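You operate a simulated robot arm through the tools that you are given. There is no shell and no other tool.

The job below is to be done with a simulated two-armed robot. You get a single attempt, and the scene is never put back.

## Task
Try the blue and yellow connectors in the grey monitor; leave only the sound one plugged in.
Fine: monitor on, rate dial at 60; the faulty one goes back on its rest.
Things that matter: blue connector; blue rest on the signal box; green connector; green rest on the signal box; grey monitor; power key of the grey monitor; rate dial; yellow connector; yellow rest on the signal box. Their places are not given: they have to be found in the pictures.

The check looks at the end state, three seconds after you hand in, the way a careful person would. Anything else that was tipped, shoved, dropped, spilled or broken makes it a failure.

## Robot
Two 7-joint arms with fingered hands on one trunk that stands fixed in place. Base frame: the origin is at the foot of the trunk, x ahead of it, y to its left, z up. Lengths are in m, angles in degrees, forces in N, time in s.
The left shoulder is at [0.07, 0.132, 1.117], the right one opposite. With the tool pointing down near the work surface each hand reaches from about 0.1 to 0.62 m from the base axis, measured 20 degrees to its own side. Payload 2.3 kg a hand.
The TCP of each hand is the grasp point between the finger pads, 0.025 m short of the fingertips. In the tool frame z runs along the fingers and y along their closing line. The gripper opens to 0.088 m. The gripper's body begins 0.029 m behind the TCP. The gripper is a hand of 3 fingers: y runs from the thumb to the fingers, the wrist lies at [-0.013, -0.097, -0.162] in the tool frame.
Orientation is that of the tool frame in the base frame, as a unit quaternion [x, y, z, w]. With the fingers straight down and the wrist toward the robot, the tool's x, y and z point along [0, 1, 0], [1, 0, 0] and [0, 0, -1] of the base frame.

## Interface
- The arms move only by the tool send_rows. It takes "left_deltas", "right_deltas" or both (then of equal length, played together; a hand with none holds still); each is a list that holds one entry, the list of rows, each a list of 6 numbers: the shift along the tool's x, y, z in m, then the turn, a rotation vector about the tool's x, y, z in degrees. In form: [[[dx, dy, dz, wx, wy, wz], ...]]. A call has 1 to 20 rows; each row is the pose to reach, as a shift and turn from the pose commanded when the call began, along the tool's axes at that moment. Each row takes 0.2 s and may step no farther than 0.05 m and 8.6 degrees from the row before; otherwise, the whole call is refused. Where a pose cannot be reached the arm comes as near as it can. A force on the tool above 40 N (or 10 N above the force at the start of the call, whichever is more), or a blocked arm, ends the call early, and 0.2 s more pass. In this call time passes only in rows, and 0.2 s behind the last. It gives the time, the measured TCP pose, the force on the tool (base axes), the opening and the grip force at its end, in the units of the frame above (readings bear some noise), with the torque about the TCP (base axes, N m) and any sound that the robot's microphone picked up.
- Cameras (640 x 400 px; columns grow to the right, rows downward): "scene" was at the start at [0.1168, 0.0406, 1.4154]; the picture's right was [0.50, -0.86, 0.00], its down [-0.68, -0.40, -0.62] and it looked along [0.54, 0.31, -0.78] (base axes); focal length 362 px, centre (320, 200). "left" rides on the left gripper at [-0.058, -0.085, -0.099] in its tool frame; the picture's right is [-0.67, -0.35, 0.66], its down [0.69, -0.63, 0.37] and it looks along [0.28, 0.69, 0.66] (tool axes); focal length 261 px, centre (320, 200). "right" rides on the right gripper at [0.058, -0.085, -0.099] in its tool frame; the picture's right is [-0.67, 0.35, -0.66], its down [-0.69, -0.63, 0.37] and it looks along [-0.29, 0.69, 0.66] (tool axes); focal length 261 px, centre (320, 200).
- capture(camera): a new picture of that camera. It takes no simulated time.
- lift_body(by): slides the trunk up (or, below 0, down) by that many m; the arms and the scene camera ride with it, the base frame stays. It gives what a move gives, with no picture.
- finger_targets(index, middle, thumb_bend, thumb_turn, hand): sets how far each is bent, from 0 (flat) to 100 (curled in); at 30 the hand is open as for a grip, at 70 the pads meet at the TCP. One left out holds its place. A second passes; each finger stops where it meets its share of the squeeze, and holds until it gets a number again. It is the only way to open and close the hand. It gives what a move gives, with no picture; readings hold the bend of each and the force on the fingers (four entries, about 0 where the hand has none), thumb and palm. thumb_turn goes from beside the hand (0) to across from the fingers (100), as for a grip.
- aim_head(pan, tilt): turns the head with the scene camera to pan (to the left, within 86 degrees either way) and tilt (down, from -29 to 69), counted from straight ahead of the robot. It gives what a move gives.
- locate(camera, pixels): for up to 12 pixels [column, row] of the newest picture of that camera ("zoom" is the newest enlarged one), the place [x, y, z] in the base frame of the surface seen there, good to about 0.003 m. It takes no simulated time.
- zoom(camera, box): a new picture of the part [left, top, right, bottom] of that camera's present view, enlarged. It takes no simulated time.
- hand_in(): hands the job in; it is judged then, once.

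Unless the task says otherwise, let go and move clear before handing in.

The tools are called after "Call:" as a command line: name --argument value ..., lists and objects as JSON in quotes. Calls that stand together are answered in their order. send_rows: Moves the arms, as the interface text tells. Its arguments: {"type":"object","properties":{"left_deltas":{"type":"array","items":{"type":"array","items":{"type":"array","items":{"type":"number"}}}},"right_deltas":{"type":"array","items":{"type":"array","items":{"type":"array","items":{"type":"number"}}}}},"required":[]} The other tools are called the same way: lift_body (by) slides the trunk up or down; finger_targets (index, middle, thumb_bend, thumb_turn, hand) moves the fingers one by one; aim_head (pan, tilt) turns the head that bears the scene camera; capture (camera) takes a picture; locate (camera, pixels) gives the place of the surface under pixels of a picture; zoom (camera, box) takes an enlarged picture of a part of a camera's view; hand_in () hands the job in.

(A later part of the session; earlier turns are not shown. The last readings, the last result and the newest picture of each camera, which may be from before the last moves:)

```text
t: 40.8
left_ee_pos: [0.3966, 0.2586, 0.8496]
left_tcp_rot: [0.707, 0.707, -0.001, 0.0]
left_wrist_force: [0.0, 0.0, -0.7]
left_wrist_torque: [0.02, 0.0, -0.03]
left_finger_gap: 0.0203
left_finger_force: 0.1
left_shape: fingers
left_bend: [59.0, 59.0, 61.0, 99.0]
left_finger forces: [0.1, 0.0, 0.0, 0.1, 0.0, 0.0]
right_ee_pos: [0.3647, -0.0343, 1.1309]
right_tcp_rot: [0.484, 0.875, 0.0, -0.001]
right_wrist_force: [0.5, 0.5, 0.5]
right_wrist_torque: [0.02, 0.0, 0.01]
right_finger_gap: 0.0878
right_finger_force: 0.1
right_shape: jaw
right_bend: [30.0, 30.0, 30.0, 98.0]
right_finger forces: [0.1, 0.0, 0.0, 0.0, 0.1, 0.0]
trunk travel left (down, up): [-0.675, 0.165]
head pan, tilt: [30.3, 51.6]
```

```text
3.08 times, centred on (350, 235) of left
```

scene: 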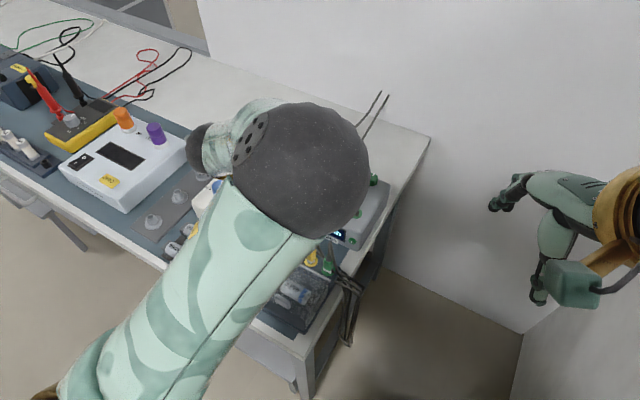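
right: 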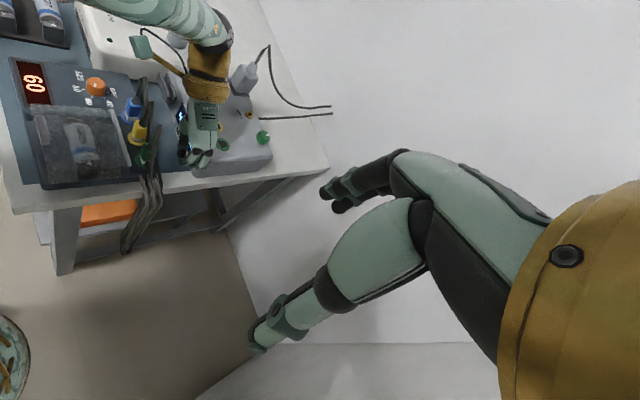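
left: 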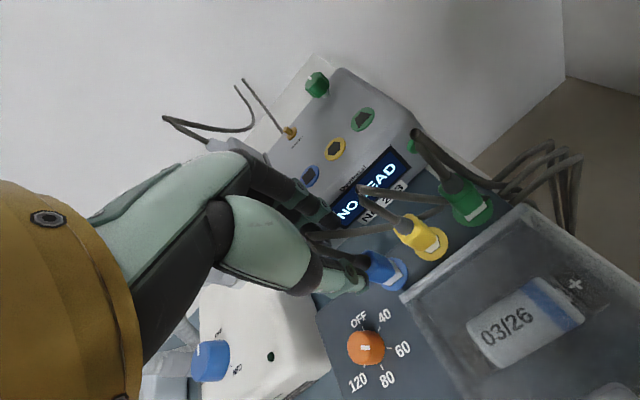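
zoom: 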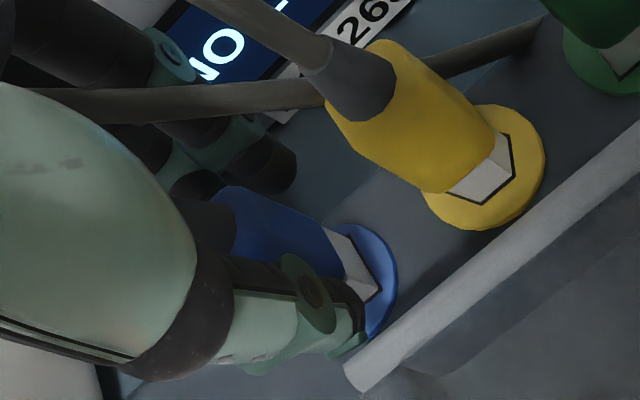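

No forces, thumb beside the body. I'll close fingers gently.

Call:
finger_targets --hand "left" --index 66 --middle 66 --thumb_bend 63

Call:
zoom --camera "right" --box '[110, 80, 170, 130]'

Call:
zoom --camera "left" --box '[250, 170, 450, 300]'

```text
t: 41.8
left_ee_pos: [0.3977, 0.2579, 0.8497]
left_tcp_rot: [0.707, 0.707, 0.001, 0.0]
left_wrist_force: [1.6, 0.0, 0.1]
left_wrist_torque: [0.04, -0.04, 0.02]
left_finger_gap: 0.0127
left_finger_force: 1.7
left_shape: fingers
left_bend: [64.0, 65.0, 62.0, 99.0]
left_finger forces: [1.1, 1.2, 0.0, 0.1, 0.9, 0.1]
right_ee_pos: [0.3663, -0.0339, 1.1318]
right_tcp_rot: [0.484, 0.875, 0.0, 0.0]
right_wrist_force: [-0.3, -0.5, 0.1]
right_wrist_torque: [-0.02, -0.01, -0.01]
right_finger_gap: 0.0875
right_finger_force: 0.0
right_shape: jaw
right_bend: [30.0, 30.0, 30.0, 98.0]
right_finger forces: [0.0, 0.0, 0.0, 0.0, 0.1, 0.1]
trunk travel left (down, up): [-0.675, 0.165]
head pan, tilt: [30.3, 51.6]
```

```text
8.00 times, centred on (140, 105) of right
```

zoom: 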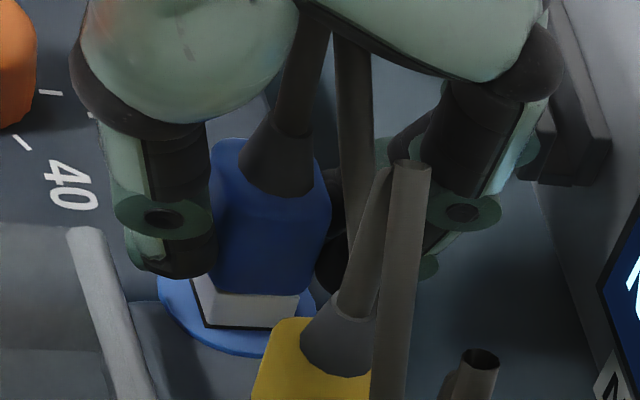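

```text
3.08 times, centred on (350, 235) of left
```

zoom: 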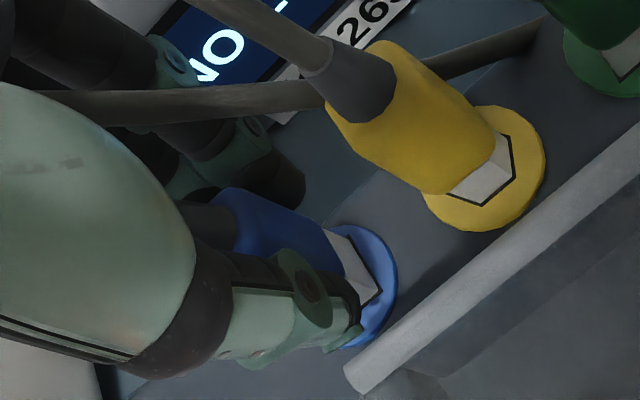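

All three digits touch the body evenly. I'll tighten the grip and pull straight up gently.

Call:
finger_targets --hand "left" --index 74 --middle 74 --thumb_bend 72

Call:
send_rows --left_deltas '[[[0, 0, -0.002, 0, 0, 0], [0, 0, -0.005, 0, 0, 0], [0, 0, -0.01, 0, 0, 0]]]'

Call:
zoom --camera "right" --box '[110, 80, 170, 130]'

```text
t: 42.8
left_ee_pos: [0.397, 0.2576, 0.8494]
left_tcp_rot: [0.707, 0.707, 0.0, 0.0]
left_wrist_force: [-0.1, 0.6, -1.4]
left_wrist_torque: [0.04, 0.01, -0.01]
left_finger_gap: 0.0105
left_finger_force: 11.1
left_shape: fingers
left_bend: [73.0, 72.0, 63.0, 99.0]
left_finger forces: [6.2, 4.4, 0.1, 0.1, 11.0, 0.0]
right_ee_pos: [0.3665, -0.0334, 1.1314]
right_tcp_rot: [0.485, 0.875, 0.001, -0.001]
right_wrist_force: [-0.4, 0.2, -0.5]
right_wrist_torque: [0.01, -0.02, 0.01]
right_finger_gap: 0.0876
right_finger_force: 0.0
right_shape: jaw
right_bend: [30.0, 30.0, 30.0, 98.0]
right_finger forces: [0.0, 0.1, 0.0, 0.0, 0.0, 0.0]
trunk travel left (down, up): [-0.675, 0.165]
head pan, tilt: [30.3, 51.6]
```

```text
t: 43.6
left_ee_pos: [0.3966, 0.2586, 0.8604]
left_tcp_rot: [0.707, 0.707, 0.0, 0.0]
left_wrist_force: [0.4, -0.4, -0.9]
left_wrist_torque: [0.01, 0.01, 0.04]
left_finger_gap: 0.0103
left_finger_force: 11.0
left_shape: fingers
left_bend: [73.0, 72.0, 63.0, 99.0]
left_finger forces: [6.4, 4.5, 0.1, 0.0, 10.9, 0.0]
right_ee_pos: [0.3655, -0.0328, 1.1308]
right_tcp_rot: [0.485, 0.875, 0.001, -0.002]
right_wrist_force: [-0.6, -0.4, 0.4]
right_wrist_torque: [-0.04, 0.01, -0.01]
right_finger_gap: 0.0877
right_finger_force: 0.1
right_shape: jaw
right_bend: [30.0, 30.0, 30.0, 98.0]
right_finger forces: [0.0, 0.0, 0.0, 0.0, 0.0, 0.0]
trunk travel left (down, up): [-0.675, 0.165]
head pan, tilt: [30.3, 51.6]
```

```text
8.00 times, centred on (140, 105) of right
```

zoom: 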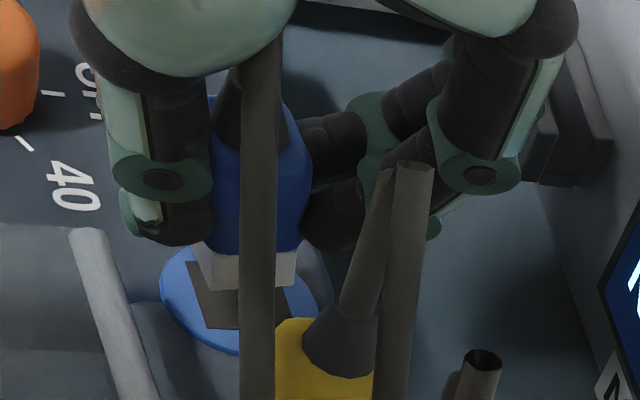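

The blue connector came up cleanly with the grip. I'll lift 55 mm more and look at its attitude.

Call:
send_rows --left_deltas '[[[0, 0, -0.02, 0, 0, 0], [0, 0, -0.04, 0, 0, 0], [0, 0, -0.055, 0, 0, 0]]]'

Call:
zoom --camera "right" --box '[90, 40, 230, 150]'

Call:
capture --camera "left"

```text
t: 44.4
left_ee_pos: [0.3971, 0.2596, 0.9162]
left_tcp_rot: [0.707, 0.708, 0.001, 0.0]
left_wrist_force: [-0.5, 0.2, -1.2]
left_wrist_torque: [0.0, 0.0, 0.0]
left_finger_gap: 0.0098
left_finger_force: 11.2
left_shape: fingers
left_bend: [73.0, 72.0, 63.0, 99.0]
left_finger forces: [6.5, 4.4, 0.0, 0.1, 10.9, 0.1]
right_ee_pos: [0.3649, -0.0338, 1.132]
right_tcp_rot: [0.485, 0.875, 0.001, -0.001]
right_wrist_force: [-0.7, -0.5, 0.6]
right_wrist_torque: [-0.01, -0.03, 0.0]
right_finger_gap: 0.0875
right_finger_force: 0.0
right_shape: jaw
right_bend: [30.0, 30.0, 30.0, 98.0]
right_finger forces: [0.0, 0.1, 0.0, 0.0, 0.0, 0.0]
trunk travel left (down, up): [-0.675, 0.165]
head pan, tilt: [30.3, 51.6]
```

```text
3.64 times, centred on (160, 95) of right
```

zoom: 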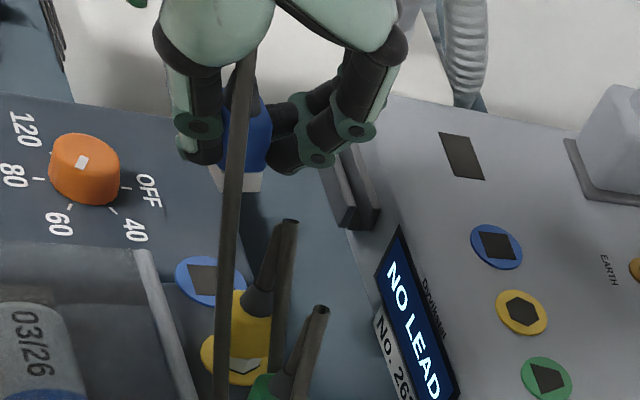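

```text
taken
```

left: 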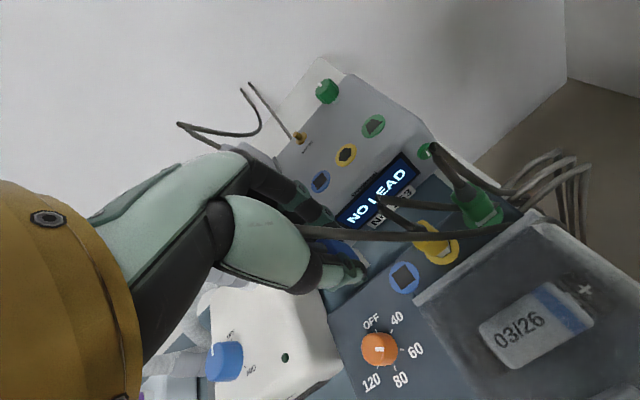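

The rest's square hole (left 404,278) and blue socket (320,182) are both visible in one view, so I can measure the exact offset between them.

Call:
zoom --camera "left" --box '[290, 150, 430, 300]'

Call:
locate --camera "left" --pixels '[[404, 278], [320, 182], [345, 154], [404, 268], [395, 284]]'

Call:
zoom --camera "left" --box '[380, 260, 430, 295]'

Call:
zoom --camera "left" --box '[300, 165, 350, 200]'

```text
2.67 times, centred on (360, 225) of left
```

zoom: 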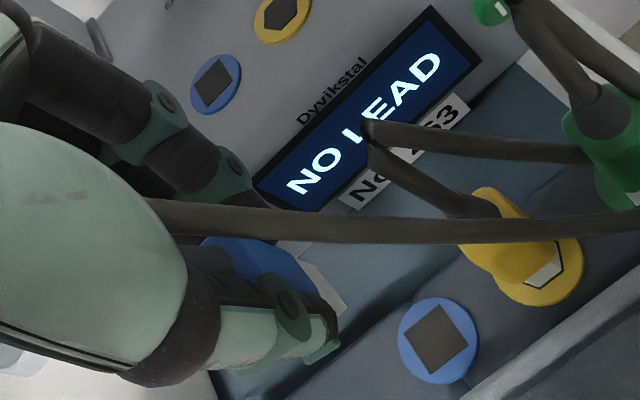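

```text
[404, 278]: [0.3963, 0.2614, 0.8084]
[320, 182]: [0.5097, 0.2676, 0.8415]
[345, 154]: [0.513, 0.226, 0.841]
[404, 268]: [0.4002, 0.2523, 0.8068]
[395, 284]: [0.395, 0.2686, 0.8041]
```

```text
11.43 times, centred on (405, 278) of left
```

zoom: 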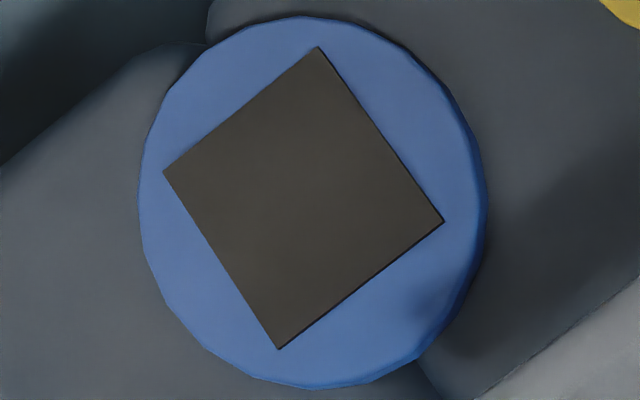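

```text
11.43 times, centred on (325, 182) of left
```

zoom: 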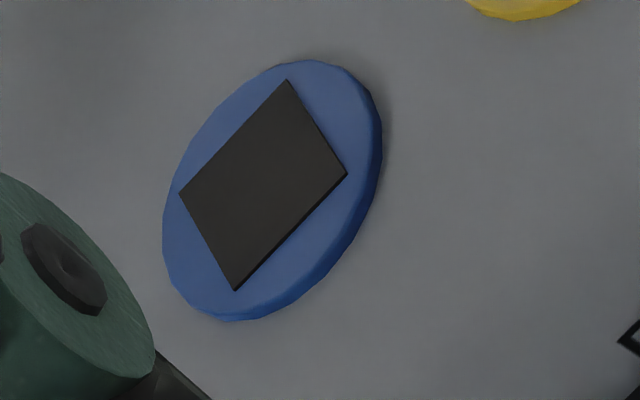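

Measured offset rest→socket is about (+0.1177, +0.005), with both holes axis-aligned. I'll carry the blue connector over the blue socket.

Call:
send_rows --left_deltas '[[[0.0, 0.0, -0.01, 0, 0, 0], [0.001, 0.03, -0.01, 0, 0, 0], [0.003, 0.06, -0.01, 0, 0, 0], [0.004, 0.09, -0.01, 0, 0, 0], [0.005, 0.11, -0.01, 0, 0, 0], [0.005, 0.1177, -0.01, 0, 0, 0]]]'

Call:
zoom --camera "right" --box '[150, 40, 270, 150]'

Call:
zoom --camera "left" --box '[270, 180, 410, 300]'

```text
t: 45.8
left_ee_pos: [0.5149, 0.2638, 0.9243]
left_tcp_rot: [0.708, 0.707, 0.0, 0.001]
left_wrist_force: [0.3, -0.6, -0.1]
left_wrist_torque: [-0.04, 0.02, -0.04]
left_finger_gap: 0.0101
left_finger_force: 10.5
left_shape: fingers
left_bend: [73.0, 73.0, 63.0, 99.0]
left_finger forces: [6.5, 4.4, 0.1, 0.0, 11.0, 0.0]
right_ee_pos: [0.3653, -0.0343, 1.1318]
right_tcp_rot: [0.484, 0.875, 0.0, 0.0]
right_wrist_force: [-0.4, -0.8, 0.2]
right_wrist_torque: [0.02, 0.01, 0.01]
right_finger_gap: 0.0876
right_finger_force: 0.2
right_shape: jaw
right_bend: [30.0, 30.0, 30.0, 98.0]
right_finger forces: [0.1, 0.1, 0.0, 0.1, 0.0, 0.1]
trunk travel left (down, up): [-0.675, 0.165]
head pan, tilt: [30.3, 51.6]
```

```text
3.64 times, centred on (210, 95) of right
```

zoom: 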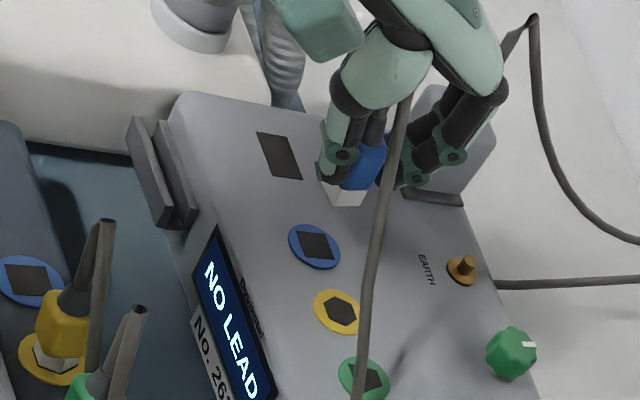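

```text
3.33 times, centred on (340, 240) of left
```

zoom: 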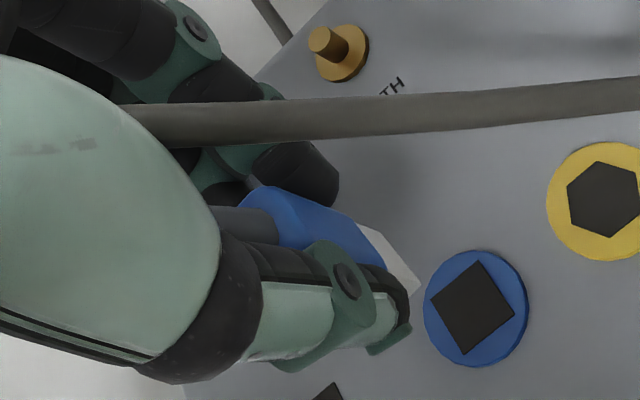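

The TCP-to-socket offset matches the offset it had at the rest. I'll lower 24 mm to just above entry and look.

Call:
send_rows --left_deltas '[[[0, 0, 0.01, 0, 0, 0], [0, 0, 0.018, 0, 0, 0], [0, 0, 0.024, 0, 0, 0]]]'

Call:
zoom --camera "right" --box '[180, 70, 250, 130]'

Call:
zoom --camera "left" --box '[310, 210, 410, 300]'

```text
t: 46.6
left_ee_pos: [0.5141, 0.263, 0.9006]
left_tcp_rot: [0.707, 0.707, 0.0, 0.0]
left_wrist_force: [0.2, 0.4, -0.5]
left_wrist_torque: [0.0, 0.0, 0.04]
left_finger_gap: 0.0099
left_finger_force: 11.2
left_shape: fingers
left_bend: [73.0, 73.0, 63.0, 99.0]
left_finger forces: [6.3, 4.3, 0.0, 0.1, 10.9, 0.1]
right_ee_pos: [0.3666, -0.0346, 1.1314]
right_tcp_rot: [0.485, 0.875, 0.001, -0.001]
right_wrist_force: [0.0, -0.1, -0.2]
right_wrist_torque: [0.0, 0.01, 0.02]
right_finger_gap: 0.0877
right_finger_force: 0.1
right_shape: jaw
right_bend: [30.0, 30.0, 30.0, 98.0]
right_finger forces: [0.0, 0.0, 0.1, 0.1, 0.0, 0.1]
trunk travel left (down, up): [-0.675, 0.165]
head pan, tilt: [30.3, 51.6]
```

```text
6.67 times, centred on (215, 100) of right
```

zoom: 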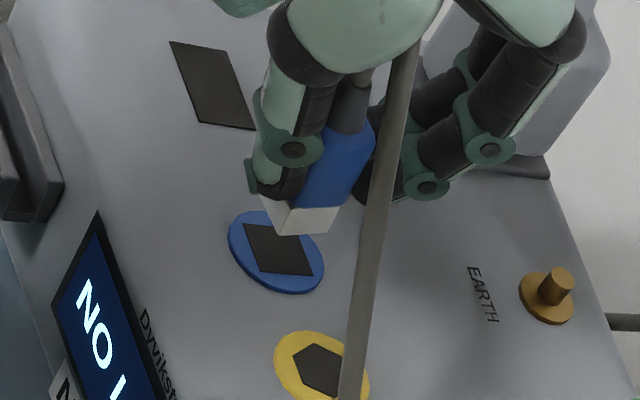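

```text
4.44 times, centred on (360, 255) of left
```

zoom: 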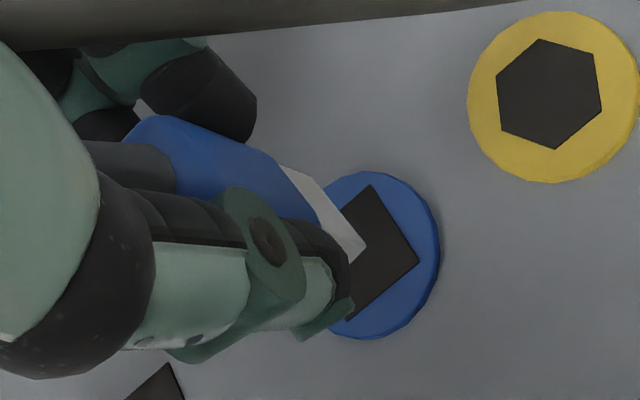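

From both views the connector is pitched about 8–9° in the grip (its top leans toward the robot), while its position is right. I'll counter-rotate the hand about the tool x axis by 8°, compensating the shift.

Call:
send_rows --left_deltas '[[[0, 0.0029, -0.003, 4, 0, 0], [0, 0.0058, -0.004, 8, 0, 0]]]'

Call:
zoom --camera "right" --box '[180, 70, 250, 130]'

Call:
zoom --camera "left" --box '[310, 210, 410, 300]'

```text
t: 47.2
left_ee_pos: [0.5215, 0.2611, 0.9038]
left_tcp_rot: [0.706, 0.705, -0.049, -0.05]
left_wrist_force: [0.0, -0.8, -0.2]
left_wrist_torque: [0.01, 0.01, 0.0]
left_finger_gap: 0.0099
left_finger_force: 10.4
left_shape: fingers
left_bend: [73.0, 73.0, 63.0, 99.0]
left_finger forces: [6.3, 4.4, 0.1, 0.0, 10.9, 0.0]
right_ee_pos: [0.3656, -0.0339, 1.1323]
right_tcp_rot: [0.485, 0.875, 0.0, -0.001]
right_wrist_force: [0.0, -0.4, -0.1]
right_wrist_torque: [0.01, -0.02, -0.01]
right_finger_gap: 0.0875
right_finger_force: 0.0
right_shape: jaw
right_bend: [30.0, 30.0, 30.0, 98.0]
right_finger forces: [0.0, 0.0, 0.0, 0.0, 0.0, 0.1]
trunk travel left (down, up): [-0.675, 0.165]
head pan, tilt: [30.3, 51.6]
```

```text
6.67 times, centred on (215, 100) of right
```

zoom: 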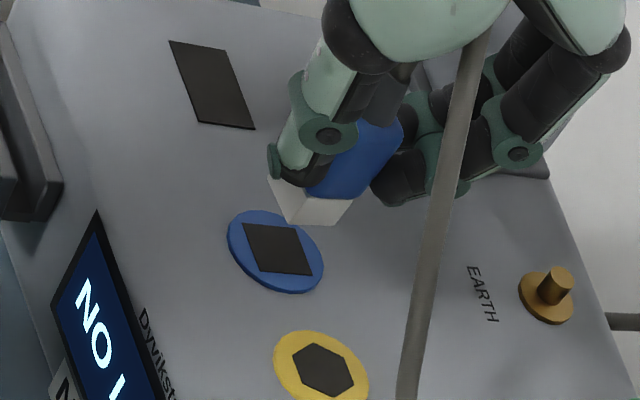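

```text
4.44 times, centred on (360, 255) of left
```

zoom: 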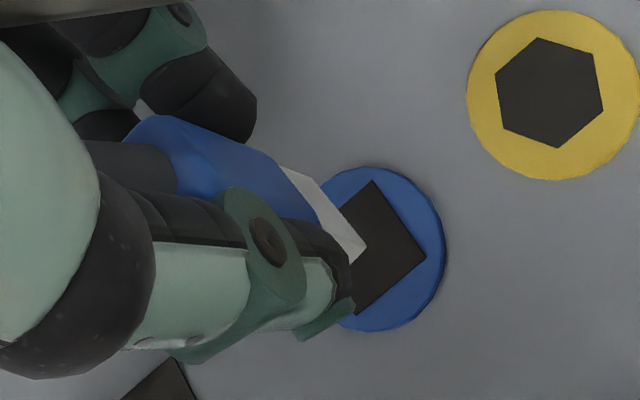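

The connector now stands nearly upright. I'll zoom tighter to check the remaining tilt and position.

Call:
zoom --camera "right" --box '[200, 90, 240, 118]'

Call:
zoom --camera "left" --box '[340, 230, 400, 275]'

```text
14.29 times, centred on (220, 104) of right
```

zoom: 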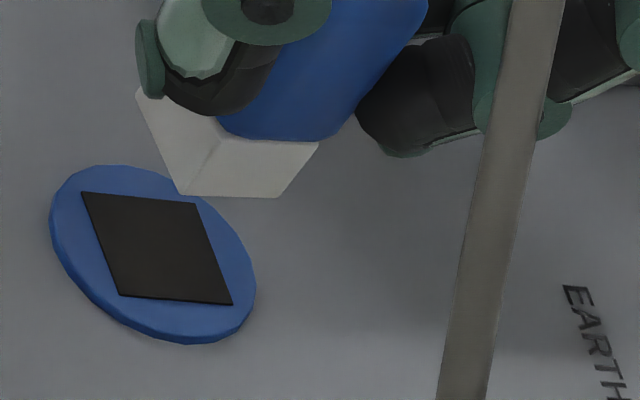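

```text
8.89 times, centred on (370, 252) of left
```

zoom: 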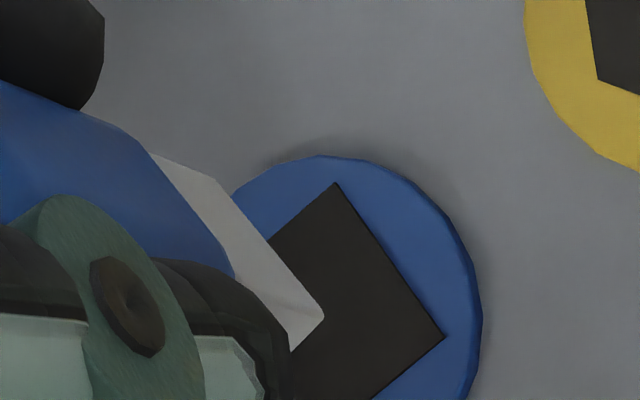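

The base (≈13 mm) is smaller than the hole (≈15 mm), but it looks about 5° yawed and about 1 mm off. I'll correct both and re-check.

Call:
send_rows --left_deltas '[[[0.0004, 0.0012, 0, 0, 0, 2.5], [0.0004, 0.0012, 0, 0, 0, 5]]]'

Call:
zoom --camera "right" --box '[200, 90, 240, 118]'

Call:
zoom --camera "left" --box '[340, 230, 400, 275]'

```text
t: 47.8
left_ee_pos: [0.5219, 0.2637, 0.9029]
left_tcp_rot: [0.736, 0.674, -0.051, -0.047]
left_wrist_force: [-0.6, 0.1, 0.4]
left_wrist_torque: [-0.05, -0.01, 0.01]
left_finger_gap: 0.0101
left_finger_force: 11.0
left_shape: fingers
left_bend: [73.0, 73.0, 63.0, 99.0]
left_finger forces: [6.4, 4.5, 0.0, 0.1, 10.7, 0.0]
right_ee_pos: [0.3663, -0.0341, 1.1312]
right_tcp_rot: [0.485, 0.875, 0.001, -0.001]
right_wrist_force: [0.4, -0.3, 1.1]
right_wrist_torque: [-0.04, 0.02, 0.02]
right_finger_gap: 0.0878
right_finger_force: 0.2
right_shape: jaw
right_bend: [30.0, 30.0, 30.0, 98.0]
right_finger forces: [0.1, 0.0, 0.0, 0.1, 0.0, 0.0]
trunk travel left (down, up): [-0.675, 0.165]
head pan, tilt: [30.3, 51.6]
```

```text
14.29 times, centred on (220, 104) of right
```

zoom: 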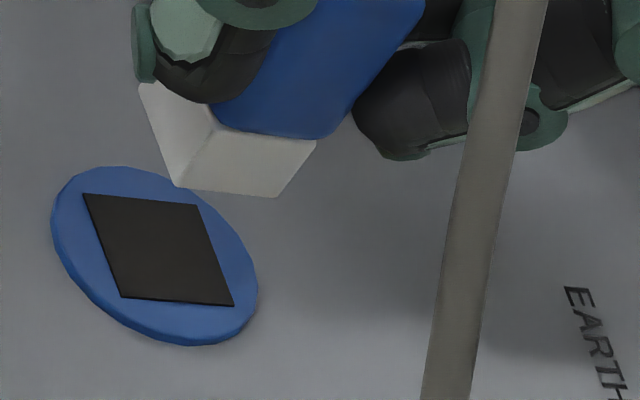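

```text
8.89 times, centred on (370, 252) of left
```

zoom: 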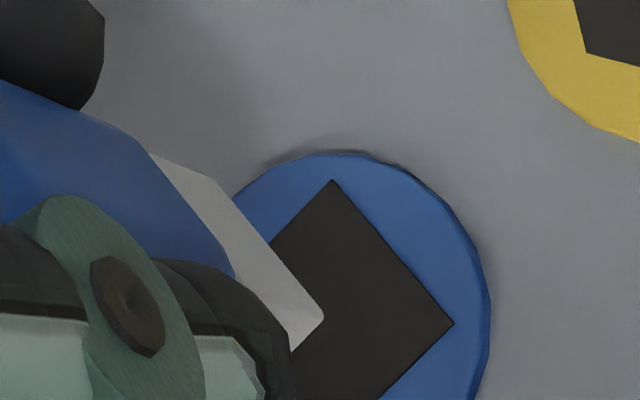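

Edges are now parallel; position analysis suggests shifting about +1 mm in x and −0.6 mm in y. I'll apply that and lower 12 mm to look again close to the socket.

Call:
send_rows --left_deltas '[[[-0.0006, 0.0011, 0.004, 0, 0, 0], [-0.0006, 0.0015, 0.008, 0, 0, 0], [-0.0006, 0.0024, 0.012, 0, 0, 0]]]'

Call:
zoom --camera "right" --box '[200, 90, 240, 118]'

Call:
zoom --camera "left" --box '[340, 230, 400, 275]'

```text
t: 48.6
left_ee_pos: [0.5213, 0.2637, 0.8923]
left_tcp_rot: [0.736, 0.673, -0.051, -0.048]
left_wrist_force: [0.3, 0.3, -1.1]
left_wrist_torque: [-0.01, 0.01, 0.02]
left_finger_gap: 0.0103
left_finger_force: 11.1
left_shape: fingers
left_bend: [73.0, 73.0, 63.0, 99.0]
left_finger forces: [6.3, 4.5, 0.0, 0.0, 10.9, 0.0]
right_ee_pos: [0.3655, -0.033, 1.1314]
right_tcp_rot: [0.485, 0.874, 0.0, 0.0]
right_wrist_force: [0.5, -0.4, 0.1]
right_wrist_torque: [0.0, 0.0, -0.02]
right_finger_gap: 0.0875
right_finger_force: 0.0
right_shape: jaw
right_bend: [30.0, 30.0, 30.0, 98.0]
right_finger forces: [0.0, 0.0, 0.1, 0.0, 0.0, 0.0]
trunk travel left (down, up): [-0.675, 0.165]
head pan, tilt: [30.3, 51.6]
```

```text
14.29 times, centred on (220, 104) of right
```

zoom: 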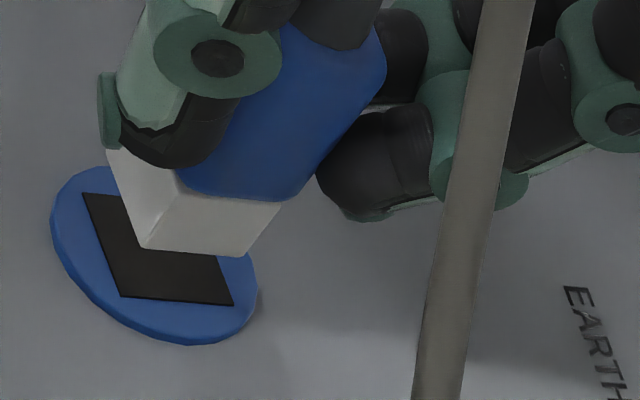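

```text
8.89 times, centred on (370, 252) of left
```

zoom: 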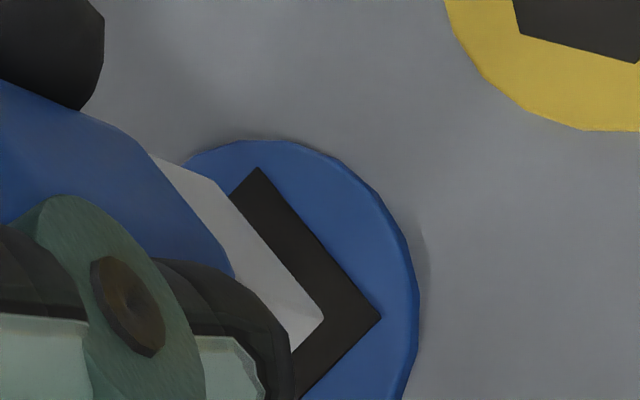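

The base hangs about 9 mm above the ring and ~1.5 mm short in x, ~0.5 mm in y. I'll correct and lower 7 mm.

Call:
send_rows --left_deltas '[[[0.0006, 0.0018, 0.003, 0, 0, 0], [0.0006, 0.0024, 0.007, 0, 0, 0]]]'

Call:
zoom --camera "right" --box '[200, 90, 240, 118]'

Call:
zoom --camera "left" --box '[340, 230, 400, 275]'

```text
t: 49.2
left_ee_pos: [0.5234, 0.263, 0.8863]
left_tcp_rot: [0.736, 0.674, -0.051, -0.047]
left_wrist_force: [0.5, 0.1, 0.3]
left_wrist_torque: [0.0, 0.01, 0.01]
left_finger_gap: 0.0101
left_finger_force: 10.9
left_shape: fingers
left_bend: [73.0, 73.0, 63.0, 99.0]
left_finger forces: [6.3, 4.5, 0.0, 0.1, 10.9, 0.0]
right_ee_pos: [0.3662, -0.0333, 1.1314]
right_tcp_rot: [0.486, 0.874, 0.001, -0.001]
right_wrist_force: [-0.1, -0.3, -0.1]
right_wrist_torque: [0.01, -0.02, -0.01]
right_finger_gap: 0.0875
right_finger_force: 0.0
right_shape: jaw
right_bend: [30.0, 30.0, 30.0, 98.0]
right_finger forces: [0.0, 0.1, 0.0, 0.0, 0.1, 0.0]
trunk travel left (down, up): [-0.675, 0.165]
head pan, tilt: [30.3, 51.6]
```

```text
14.29 times, centred on (220, 104) of right
```

zoom: 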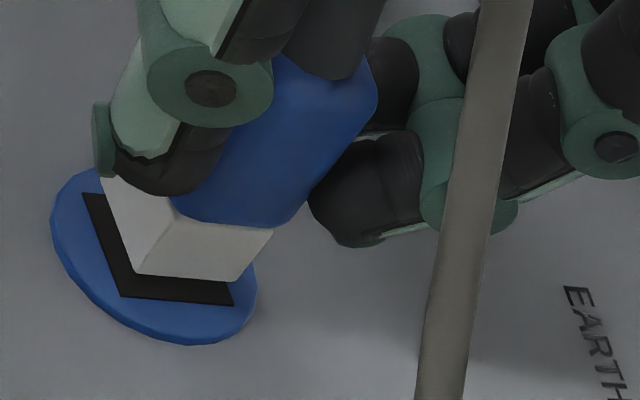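

```text
8.89 times, centred on (370, 252) of left
```

zoom: 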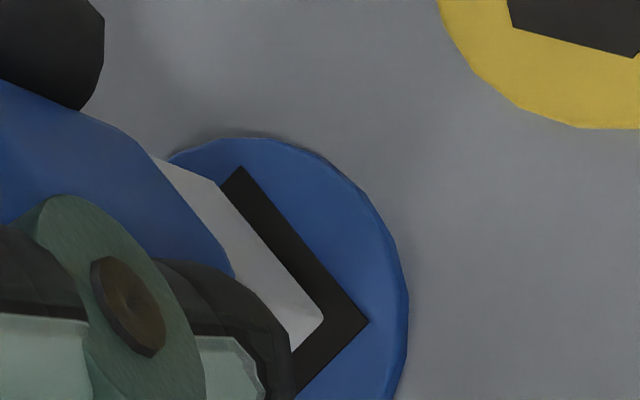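

Nearly centred now, 2–3 mm above the ring. I'll nudge −0.5 mm in y and go down gently 6 mm into the socket.

Call:
send_rows --left_deltas '[[[-0.0005, -0.0001, 0.0, 0, 0, 0], [-0.0005, 0.0002, 0.002, 0, 0, 0], [-0.0005, 0.0004, 0.004, 0, 0, 0], [-0.0005, 0.0007, 0.006, 0, 0, 0]]]'

Call:
zoom --camera "right" --box '[200, 90, 240, 118]'

Call:
zoom --camera "left" --box '[340, 230, 400, 275]'

```text
t: 50.2
left_ee_pos: [0.5218, 0.2633, 0.8808]
left_tcp_rot: [0.736, 0.674, -0.05, -0.047]
left_wrist_force: [0.6, 5.6, 6.4]
left_wrist_torque: [0.08, -0.03, -0.08]
left_finger_gap: 0.0103
left_finger_force: 12.2
left_shape: fingers
left_bend: [73.0, 73.0, 63.0, 99.0]
left_finger forces: [6.8, 5.3, 0.0, 0.0, 11.9, 0.0]
right_ee_pos: [0.3641, -0.0339, 1.1316]
right_tcp_rot: [0.484, 0.875, 0.001, 0.0]
right_wrist_force: [0.7, -0.2, 0.0]
right_wrist_torque: [0.05, 0.0, 0.01]
right_finger_gap: 0.0879
right_finger_force: 0.1
right_shape: jaw
right_bend: [30.0, 30.0, 30.0, 98.0]
right_finger forces: [0.0, 0.0, 0.1, 0.0, 0.1, 0.0]
trunk travel left (down, up): [-0.675, 0.165]
head pan, tilt: [30.3, 51.6]
```

```text
14.29 times, centred on (220, 104) of right
```

zoom: 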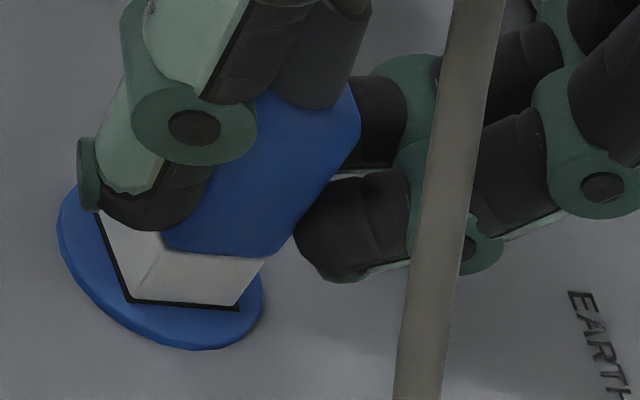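

```text
8.89 times, centred on (370, 252) of left
```

zoom: 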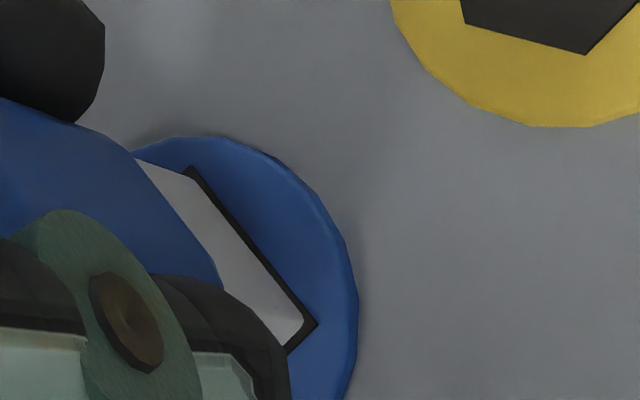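

The base has entered the hole but there's 5.6 N sideways (y) and 6.4 N vertical. I'll relieve the side load by moving +0.6 mm in y.

Call:
send_rows --left_deltas '[[[0.0006, 0, -0.0005, 0, 0, 0]]]'

Call:
zoom --camera "right" --box '[200, 90, 240, 118]'

```text
t: 50.6
left_ee_pos: [0.5221, 0.2633, 0.8805]
left_tcp_rot: [0.736, 0.674, -0.05, -0.046]
left_wrist_force: [3.2, 2.9, 7.3]
left_wrist_torque: [0.0, -0.05, -0.04]
left_finger_gap: 0.0097
left_finger_force: 12.9
left_shape: fingers
left_bend: [73.0, 73.0, 63.0, 99.0]
left_finger forces: [7.8, 6.4, 0.1, 0.0, 11.5, 0.0]
right_ee_pos: [0.3658, -0.0342, 1.1306]
right_tcp_rot: [0.484, 0.875, 0.001, 0.0]
right_wrist_force: [0.0, -0.4, -0.4]
right_wrist_torque: [0.0, -0.02, 0.03]
right_finger_gap: 0.0875
right_finger_force: 0.0
right_shape: jaw
right_bend: [30.0, 30.0, 30.0, 98.0]
right_finger forces: [0.0, 0.0, 0.1, 0.0, 0.0, 0.0]
trunk travel left (down, up): [-0.675, 0.165]
head pan, tilt: [30.3, 51.6]
```

```text
14.29 times, centred on (220, 104) of right
```

zoom: 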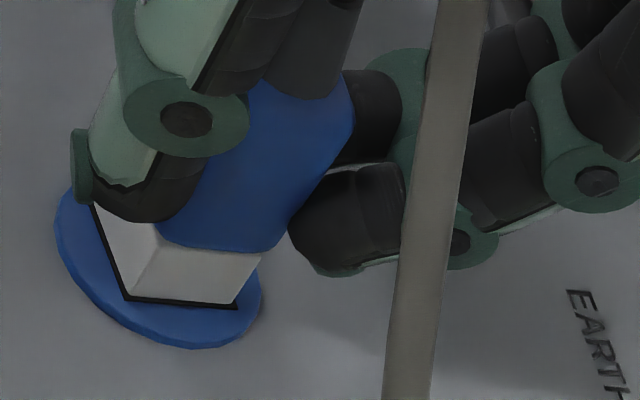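

The base is in the hole. I'll check the display and then press further.

Call:
send_rows --left_deltas '[[[0.0, 0.0002, 0.001, 0, 0, 0], [0.0, 0.0003, 0.002, 0, 0, 0]]]'

Call:
zoom --camera "right" --box '[150, 70, 270, 190]'

```text
t: 51.2
left_ee_pos: [0.5235, 0.2621, 0.8795]
left_tcp_rot: [0.736, 0.674, -0.05, -0.046]
left_wrist_force: [4.5, 4.5, 14.8]
left_wrist_torque: [0.01, -0.03, -0.02]
left_finger_gap: 0.0097
left_finger_force: 14.8
left_shape: fingers
left_bend: [73.0, 73.0, 63.0, 99.0]
left_finger forces: [8.8, 7.5, 0.0, 0.1, 12.1, 0.1]
right_ee_pos: [0.3648, -0.0338, 1.1319]
right_tcp_rot: [0.485, 0.875, 0.001, 0.0]
right_wrist_force: [0.6, 0.4, 0.6]
right_wrist_torque: [0.02, 0.01, -0.02]
right_finger_gap: 0.0873
right_finger_force: 0.0
right_shape: jaw
right_bend: [30.0, 30.0, 30.0, 98.0]
right_finger forces: [0.1, 0.0, 0.0, 0.0, 0.1, 0.0]
trunk travel left (down, up): [-0.675, 0.165]
head pan, tilt: [30.3, 51.6]
```

```text
3.33 times, centred on (210, 130) of right
```

zoom: 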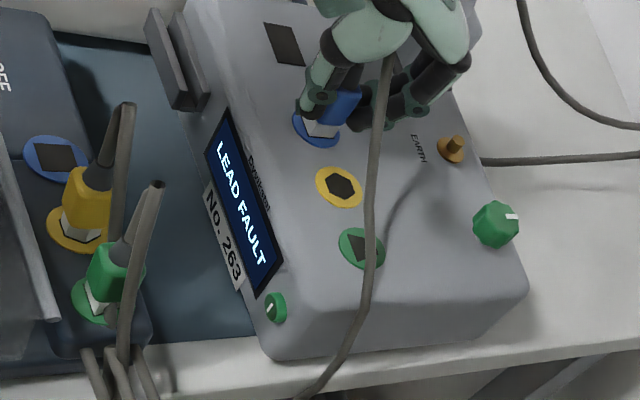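

The monitor now shows "LEAD FAULT" with the blue connector fully in, so blue is the faulty one. I'll pull it straight up out of the socket.

Call:
send_rows --left_deltas '[[[0, -0.0007, -0.005, 0, 0, 0], [-0.0001, -0.0014, -0.01, 0, 0, 0], [-0.0003, -0.0034, -0.025, 0, 0, 0], [-0.0005, -0.0061, -0.0446, 0, 0, 0]]]'

Call:
zoom --camera "right" --box '[110, 40, 270, 190]'

```text
t: 52.2
left_ee_pos: [0.5221, 0.2637, 0.9222]
left_tcp_rot: [0.737, 0.673, -0.051, -0.048]
left_wrist_force: [0.0, -0.4, -0.2]
left_wrist_torque: [0.02, -0.03, 0.01]
left_finger_gap: 0.0103
left_finger_force: 9.9
left_shape: fingers
left_bend: [73.0, 73.0, 63.0, 99.0]
left_finger forces: [5.9, 4.2, 0.0, 0.1, 10.1, 0.1]
right_ee_pos: [0.3655, -0.0342, 1.1315]
right_tcp_rot: [0.485, 0.875, 0.0, 0.0]
right_wrist_force: [0.0, 0.0, 0.4]
right_wrist_torque: [0.01, -0.03, -0.01]
right_finger_gap: 0.0876
right_finger_force: 0.0
right_shape: jaw
right_bend: [30.0, 30.0, 30.0, 98.0]
right_finger forces: [0.0, 0.0, 0.1, 0.0, 0.0, 0.1]
trunk travel left (down, up): [-0.675, 0.165]
head pan, tilt: [30.3, 51.6]
```

```text
2.67 times, centred on (190, 115) of right
```

zoom: 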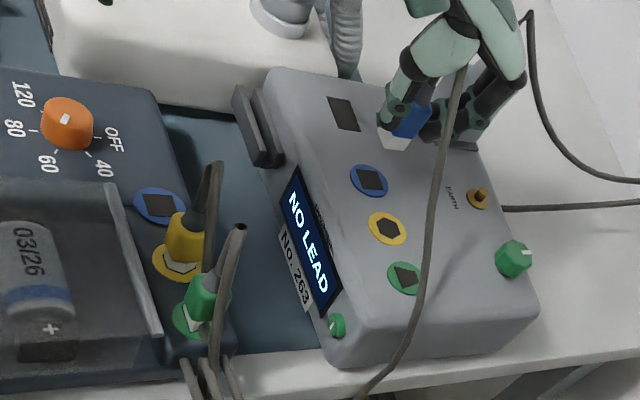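

The connector is out and the monitor reads "NO LEAD" again. I'll carry the blue connector back above its rest.

Call:
send_rows --left_deltas '[[[-0.003, -0.0232, 0.0032, 0, 0, 0], [-0.006, -0.0463, 0.0064, 0, 0, 0], [-0.0089, -0.0695, 0.0096, 0, 0, 0], [-0.0118, -0.0926, 0.0128, 0, 0, 0], [-0.01475, -0.1158, 0.016, 0, 0, 0]]]'

Call:
send_rows --left_deltas '[[[-0.0001, 0.0014, 0.01, 0, 0, 0], [-0.0002, 0.0027, 0.02, 0, 0, 0], [-0.0004, 0.0054, 0.04, 0, 0, 0]]]'

Call:
zoom --camera "right" --box '[110, 80, 170, 130]'

Call:
zoom --camera "left" --box '[310, 210, 410, 300]'

```text
t: 53.4
left_ee_pos: [0.4039, 0.2586, 0.9227]
left_tcp_rot: [0.736, 0.674, -0.051, -0.046]
left_wrist_force: [0.9, 0.2, -0.3]
left_wrist_torque: [-0.02, -0.04, -0.02]
left_finger_gap: 0.0101
left_finger_force: 9.9
left_shape: fingers
left_bend: [73.0, 73.0, 63.0, 99.0]
left_finger forces: [5.7, 4.3, 0.1, 0.0, 10.1, 0.0]
right_ee_pos: [0.3663, -0.0328, 1.1314]
right_tcp_rot: [0.485, 0.875, 0.0, -0.001]
right_wrist_force: [0.5, 0.0, -0.7]
right_wrist_torque: [-0.03, 0.0, 0.01]
right_finger_gap: 0.0879
right_finger_force: 0.2
right_shape: jaw
right_bend: [30.0, 30.0, 30.0, 98.0]
right_finger forces: [0.1, 0.0, 0.0, 0.1, 0.0, 0.0]
trunk travel left (down, up): [-0.675, 0.165]
head pan, tilt: [30.3, 51.6]
```

```text
t: 54.2
left_ee_pos: [0.4059, 0.2574, 0.8812]
left_tcp_rot: [0.736, 0.674, -0.051, -0.047]
left_wrist_force: [-0.3, 0.5, 0.1]
left_wrist_torque: [0.0, 0.01, 0.0]
left_finger_gap: 0.01
left_finger_force: 10.0
left_shape: fingers
left_bend: [73.0, 73.0, 63.0, 99.0]
left_finger forces: [5.8, 4.2, 0.0, 0.1, 10.0, 0.0]
right_ee_pos: [0.3672, -0.0336, 1.1313]
right_tcp_rot: [0.484, 0.875, 0.0, 0.0]
right_wrist_force: [0.5, 0.9, 0.3]
right_wrist_torque: [-0.01, 0.0, -0.01]
right_finger_gap: 0.0878
right_finger_force: 0.1
right_shape: jaw
right_bend: [30.0, 30.0, 30.0, 98.0]
right_finger forces: [0.0, 0.0, 0.0, 0.0, 0.0, 0.0]
trunk travel left (down, up): [-0.675, 0.165]
head pan, tilt: [30.3, 51.6]
```

```text
8.00 times, centred on (140, 105) of right
```

zoom: 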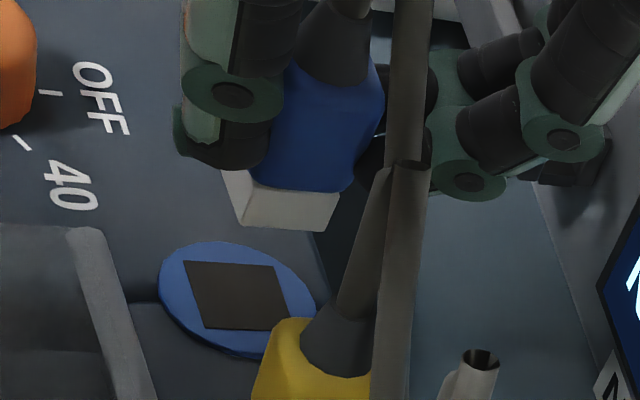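

```text
4.44 times, centred on (360, 255) of left
```

zoom: 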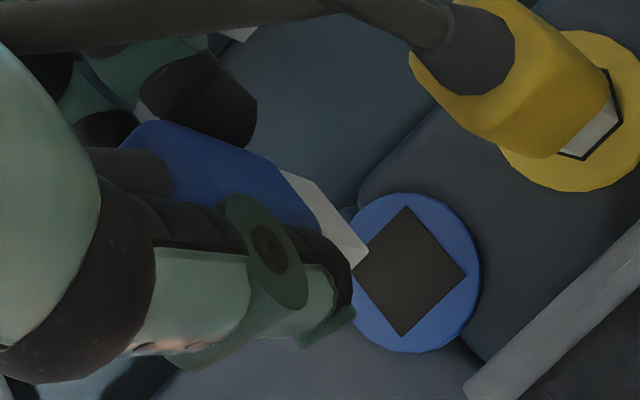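

The connector hangs above its rest, about 30 mm up. I'll lower 18 mm and re-measure alignment.

Call:
send_rows --left_deltas '[[[-0.0001, 0.0012, 0.009, 0, 0, 0], [-0.0002, 0.0024, 0.018, 0, 0, 0]]]'

Call:
zoom --camera "right" --box '[110, 90, 150, 125]'

Call:
zoom --camera "left" --box '[340, 230, 400, 275]'

```text
t: 54.8
left_ee_pos: [0.406, 0.2548, 0.8631]
left_tcp_rot: [0.736, 0.674, -0.051, -0.047]
left_wrist_force: [0.2, -1.2, 0.3]
left_wrist_torque: [0.0, -0.02, -0.01]
left_finger_gap: 0.0105
left_finger_force: 10.1
left_shape: fingers
left_bend: [73.0, 73.0, 63.0, 99.0]
left_finger forces: [5.8, 4.2, 0.0, 0.0, 10.0, 0.0]
right_ee_pos: [0.3664, -0.034, 1.1312]
right_tcp_rot: [0.485, 0.875, 0.001, -0.001]
right_wrist_force: [0.0, 0.4, 0.7]
right_wrist_torque: [0.0, -0.01, 0.01]
right_finger_gap: 0.0877
right_finger_force: 0.1
right_shape: jaw
right_bend: [30.0, 30.0, 30.0, 98.0]
right_finger forces: [0.0, 0.0, 0.1, 0.0, 0.0, 0.0]
trunk travel left (down, up): [-0.675, 0.165]
head pan, tilt: [30.3, 51.6]
```

```text
11.43 times, centred on (130, 108) of right
```

zoom: 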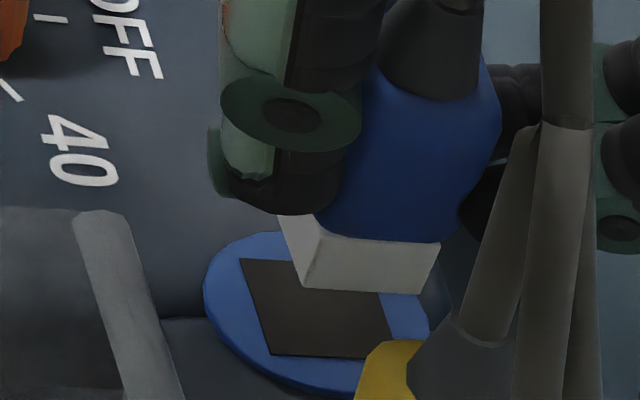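

```text
8.89 times, centred on (370, 252) of left
```

zoom: 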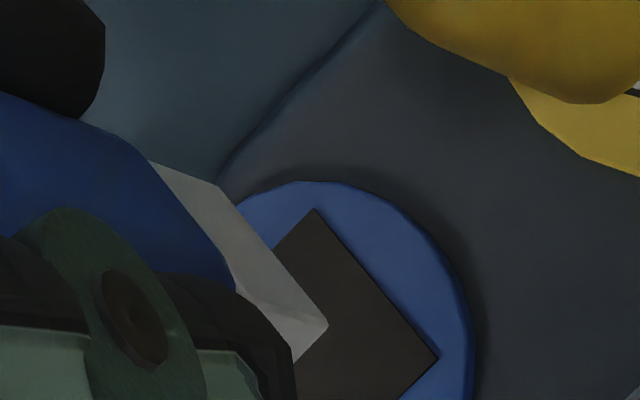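

Alignment is within about 1 mm. I'll correct slightly and lower another 9 mm.

Call:
send_rows --left_deltas '[[[0.0004, -0.0004, 0.004, 0, 0, 0], [0.0004, 0.0003, 0.009, 0, 0, 0]]]'

Call:
zoom --camera "right" --box '[110, 90, 150, 125]'

Call:
zoom --camera "left" --box '[340, 230, 400, 275]'

```text
t: 55.4
left_ee_pos: [0.4048, 0.258, 0.8556]
left_tcp_rot: [0.736, 0.674, -0.051, -0.047]
left_wrist_force: [0.7, -0.9, -0.1]
left_wrist_torque: [0.0, -0.03, -0.02]
left_finger_gap: 0.01
left_finger_force: 10.2
left_shape: fingers
left_bend: [73.0, 73.0, 63.0, 99.0]
left_finger forces: [5.8, 4.2, 0.0, 0.1, 9.9, 0.0]
right_ee_pos: [0.3656, -0.0333, 1.1324]
right_tcp_rot: [0.484, 0.875, 0.001, -0.001]
right_wrist_force: [0.3, 0.6, -0.1]
right_wrist_torque: [-0.03, -0.01, 0.01]
right_finger_gap: 0.0876
right_finger_force: 0.1
right_shape: jaw
right_bend: [30.0, 30.0, 30.0, 98.0]
right_finger forces: [0.0, 0.1, 0.1, 0.0, 0.0, 0.0]
trunk travel left (down, up): [-0.675, 0.165]
head pan, tilt: [30.3, 51.6]
```

```text
11.43 times, centred on (130, 108) of right
```

zoom: 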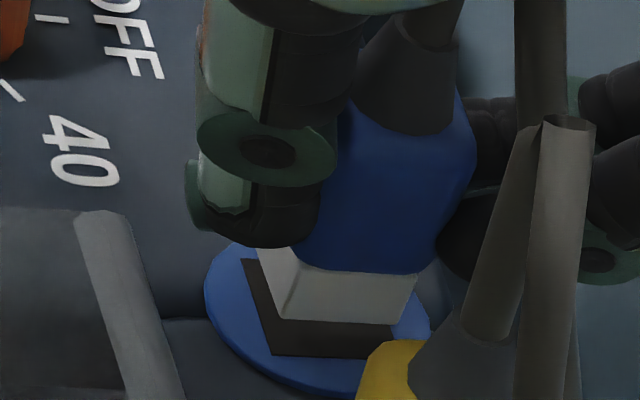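

```text
8.89 times, centred on (370, 252) of left
```

zoom: 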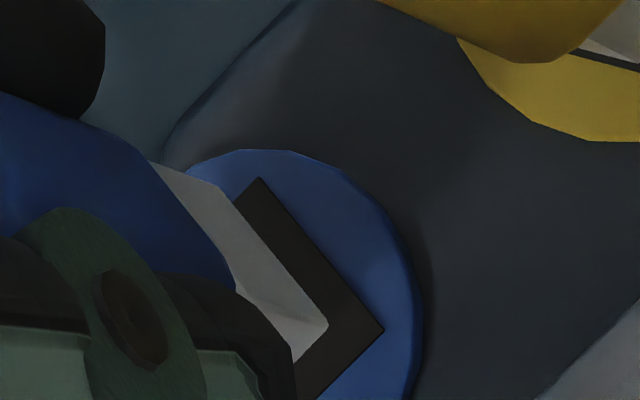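

Good: about 7 mm above with ~0.5 mm error. I'll lower into the rest 8 mm.

Call:
send_rows --left_deltas '[[[-0.0001, 0.0008, 0.003, 0, 0, 0], [-0.0001, 0.0012, 0.006, 0, 0, 0], [-0.0001, 0.0015, 0.008, 0, 0, 0]]]'

Call:
zoom --camera "right" --box '[110, 90, 150, 125]'

Call:
zoom --camera "left" --box '[340, 230, 400, 275]'

```text
t: 56.2
left_ee_pos: [0.4059, 0.2573, 0.8471]
left_tcp_rot: [0.736, 0.673, -0.052, -0.047]
left_wrist_force: [0.7, 0.4, -0.4]
left_wrist_torque: [-0.03, 0.02, 0.01]
left_finger_gap: 0.0101
left_finger_force: 9.9
left_shape: fingers
left_bend: [73.0, 73.0, 63.0, 99.0]
left_finger forces: [5.9, 4.2, 0.0, 0.1, 9.9, 0.0]
right_ee_pos: [0.3664, -0.0338, 1.1314]
right_tcp_rot: [0.485, 0.875, 0.0, 0.0]
right_wrist_force: [0.8, -0.7, 0.0]
right_wrist_torque: [0.0, 0.0, -0.01]
right_finger_gap: 0.0875
right_finger_force: 0.1
right_shape: jaw
right_bend: [30.0, 30.0, 30.0, 98.0]
right_finger forces: [0.0, 0.1, 0.0, 0.1, 0.0, 0.0]
trunk travel left (down, up): [-0.675, 0.165]
head pan, tilt: [30.3, 51.6]
```

```text
11.43 times, centred on (130, 108) of right
```

zoom: 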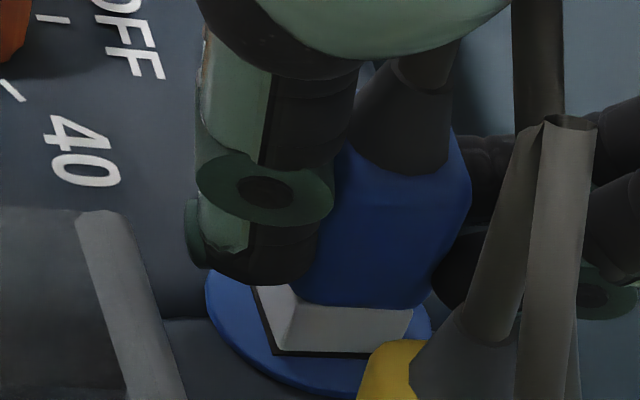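

```text
8.89 times, centred on (370, 252) of left
```

zoom: 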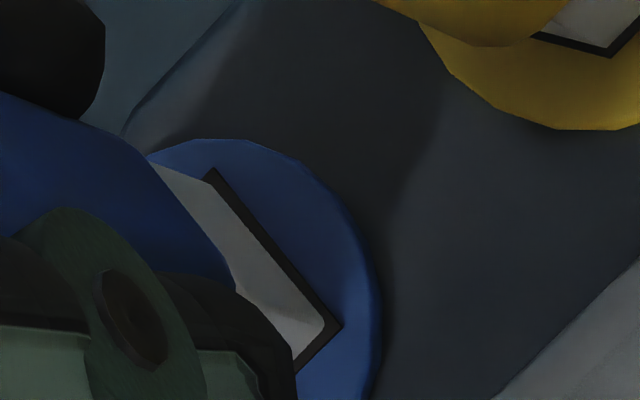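

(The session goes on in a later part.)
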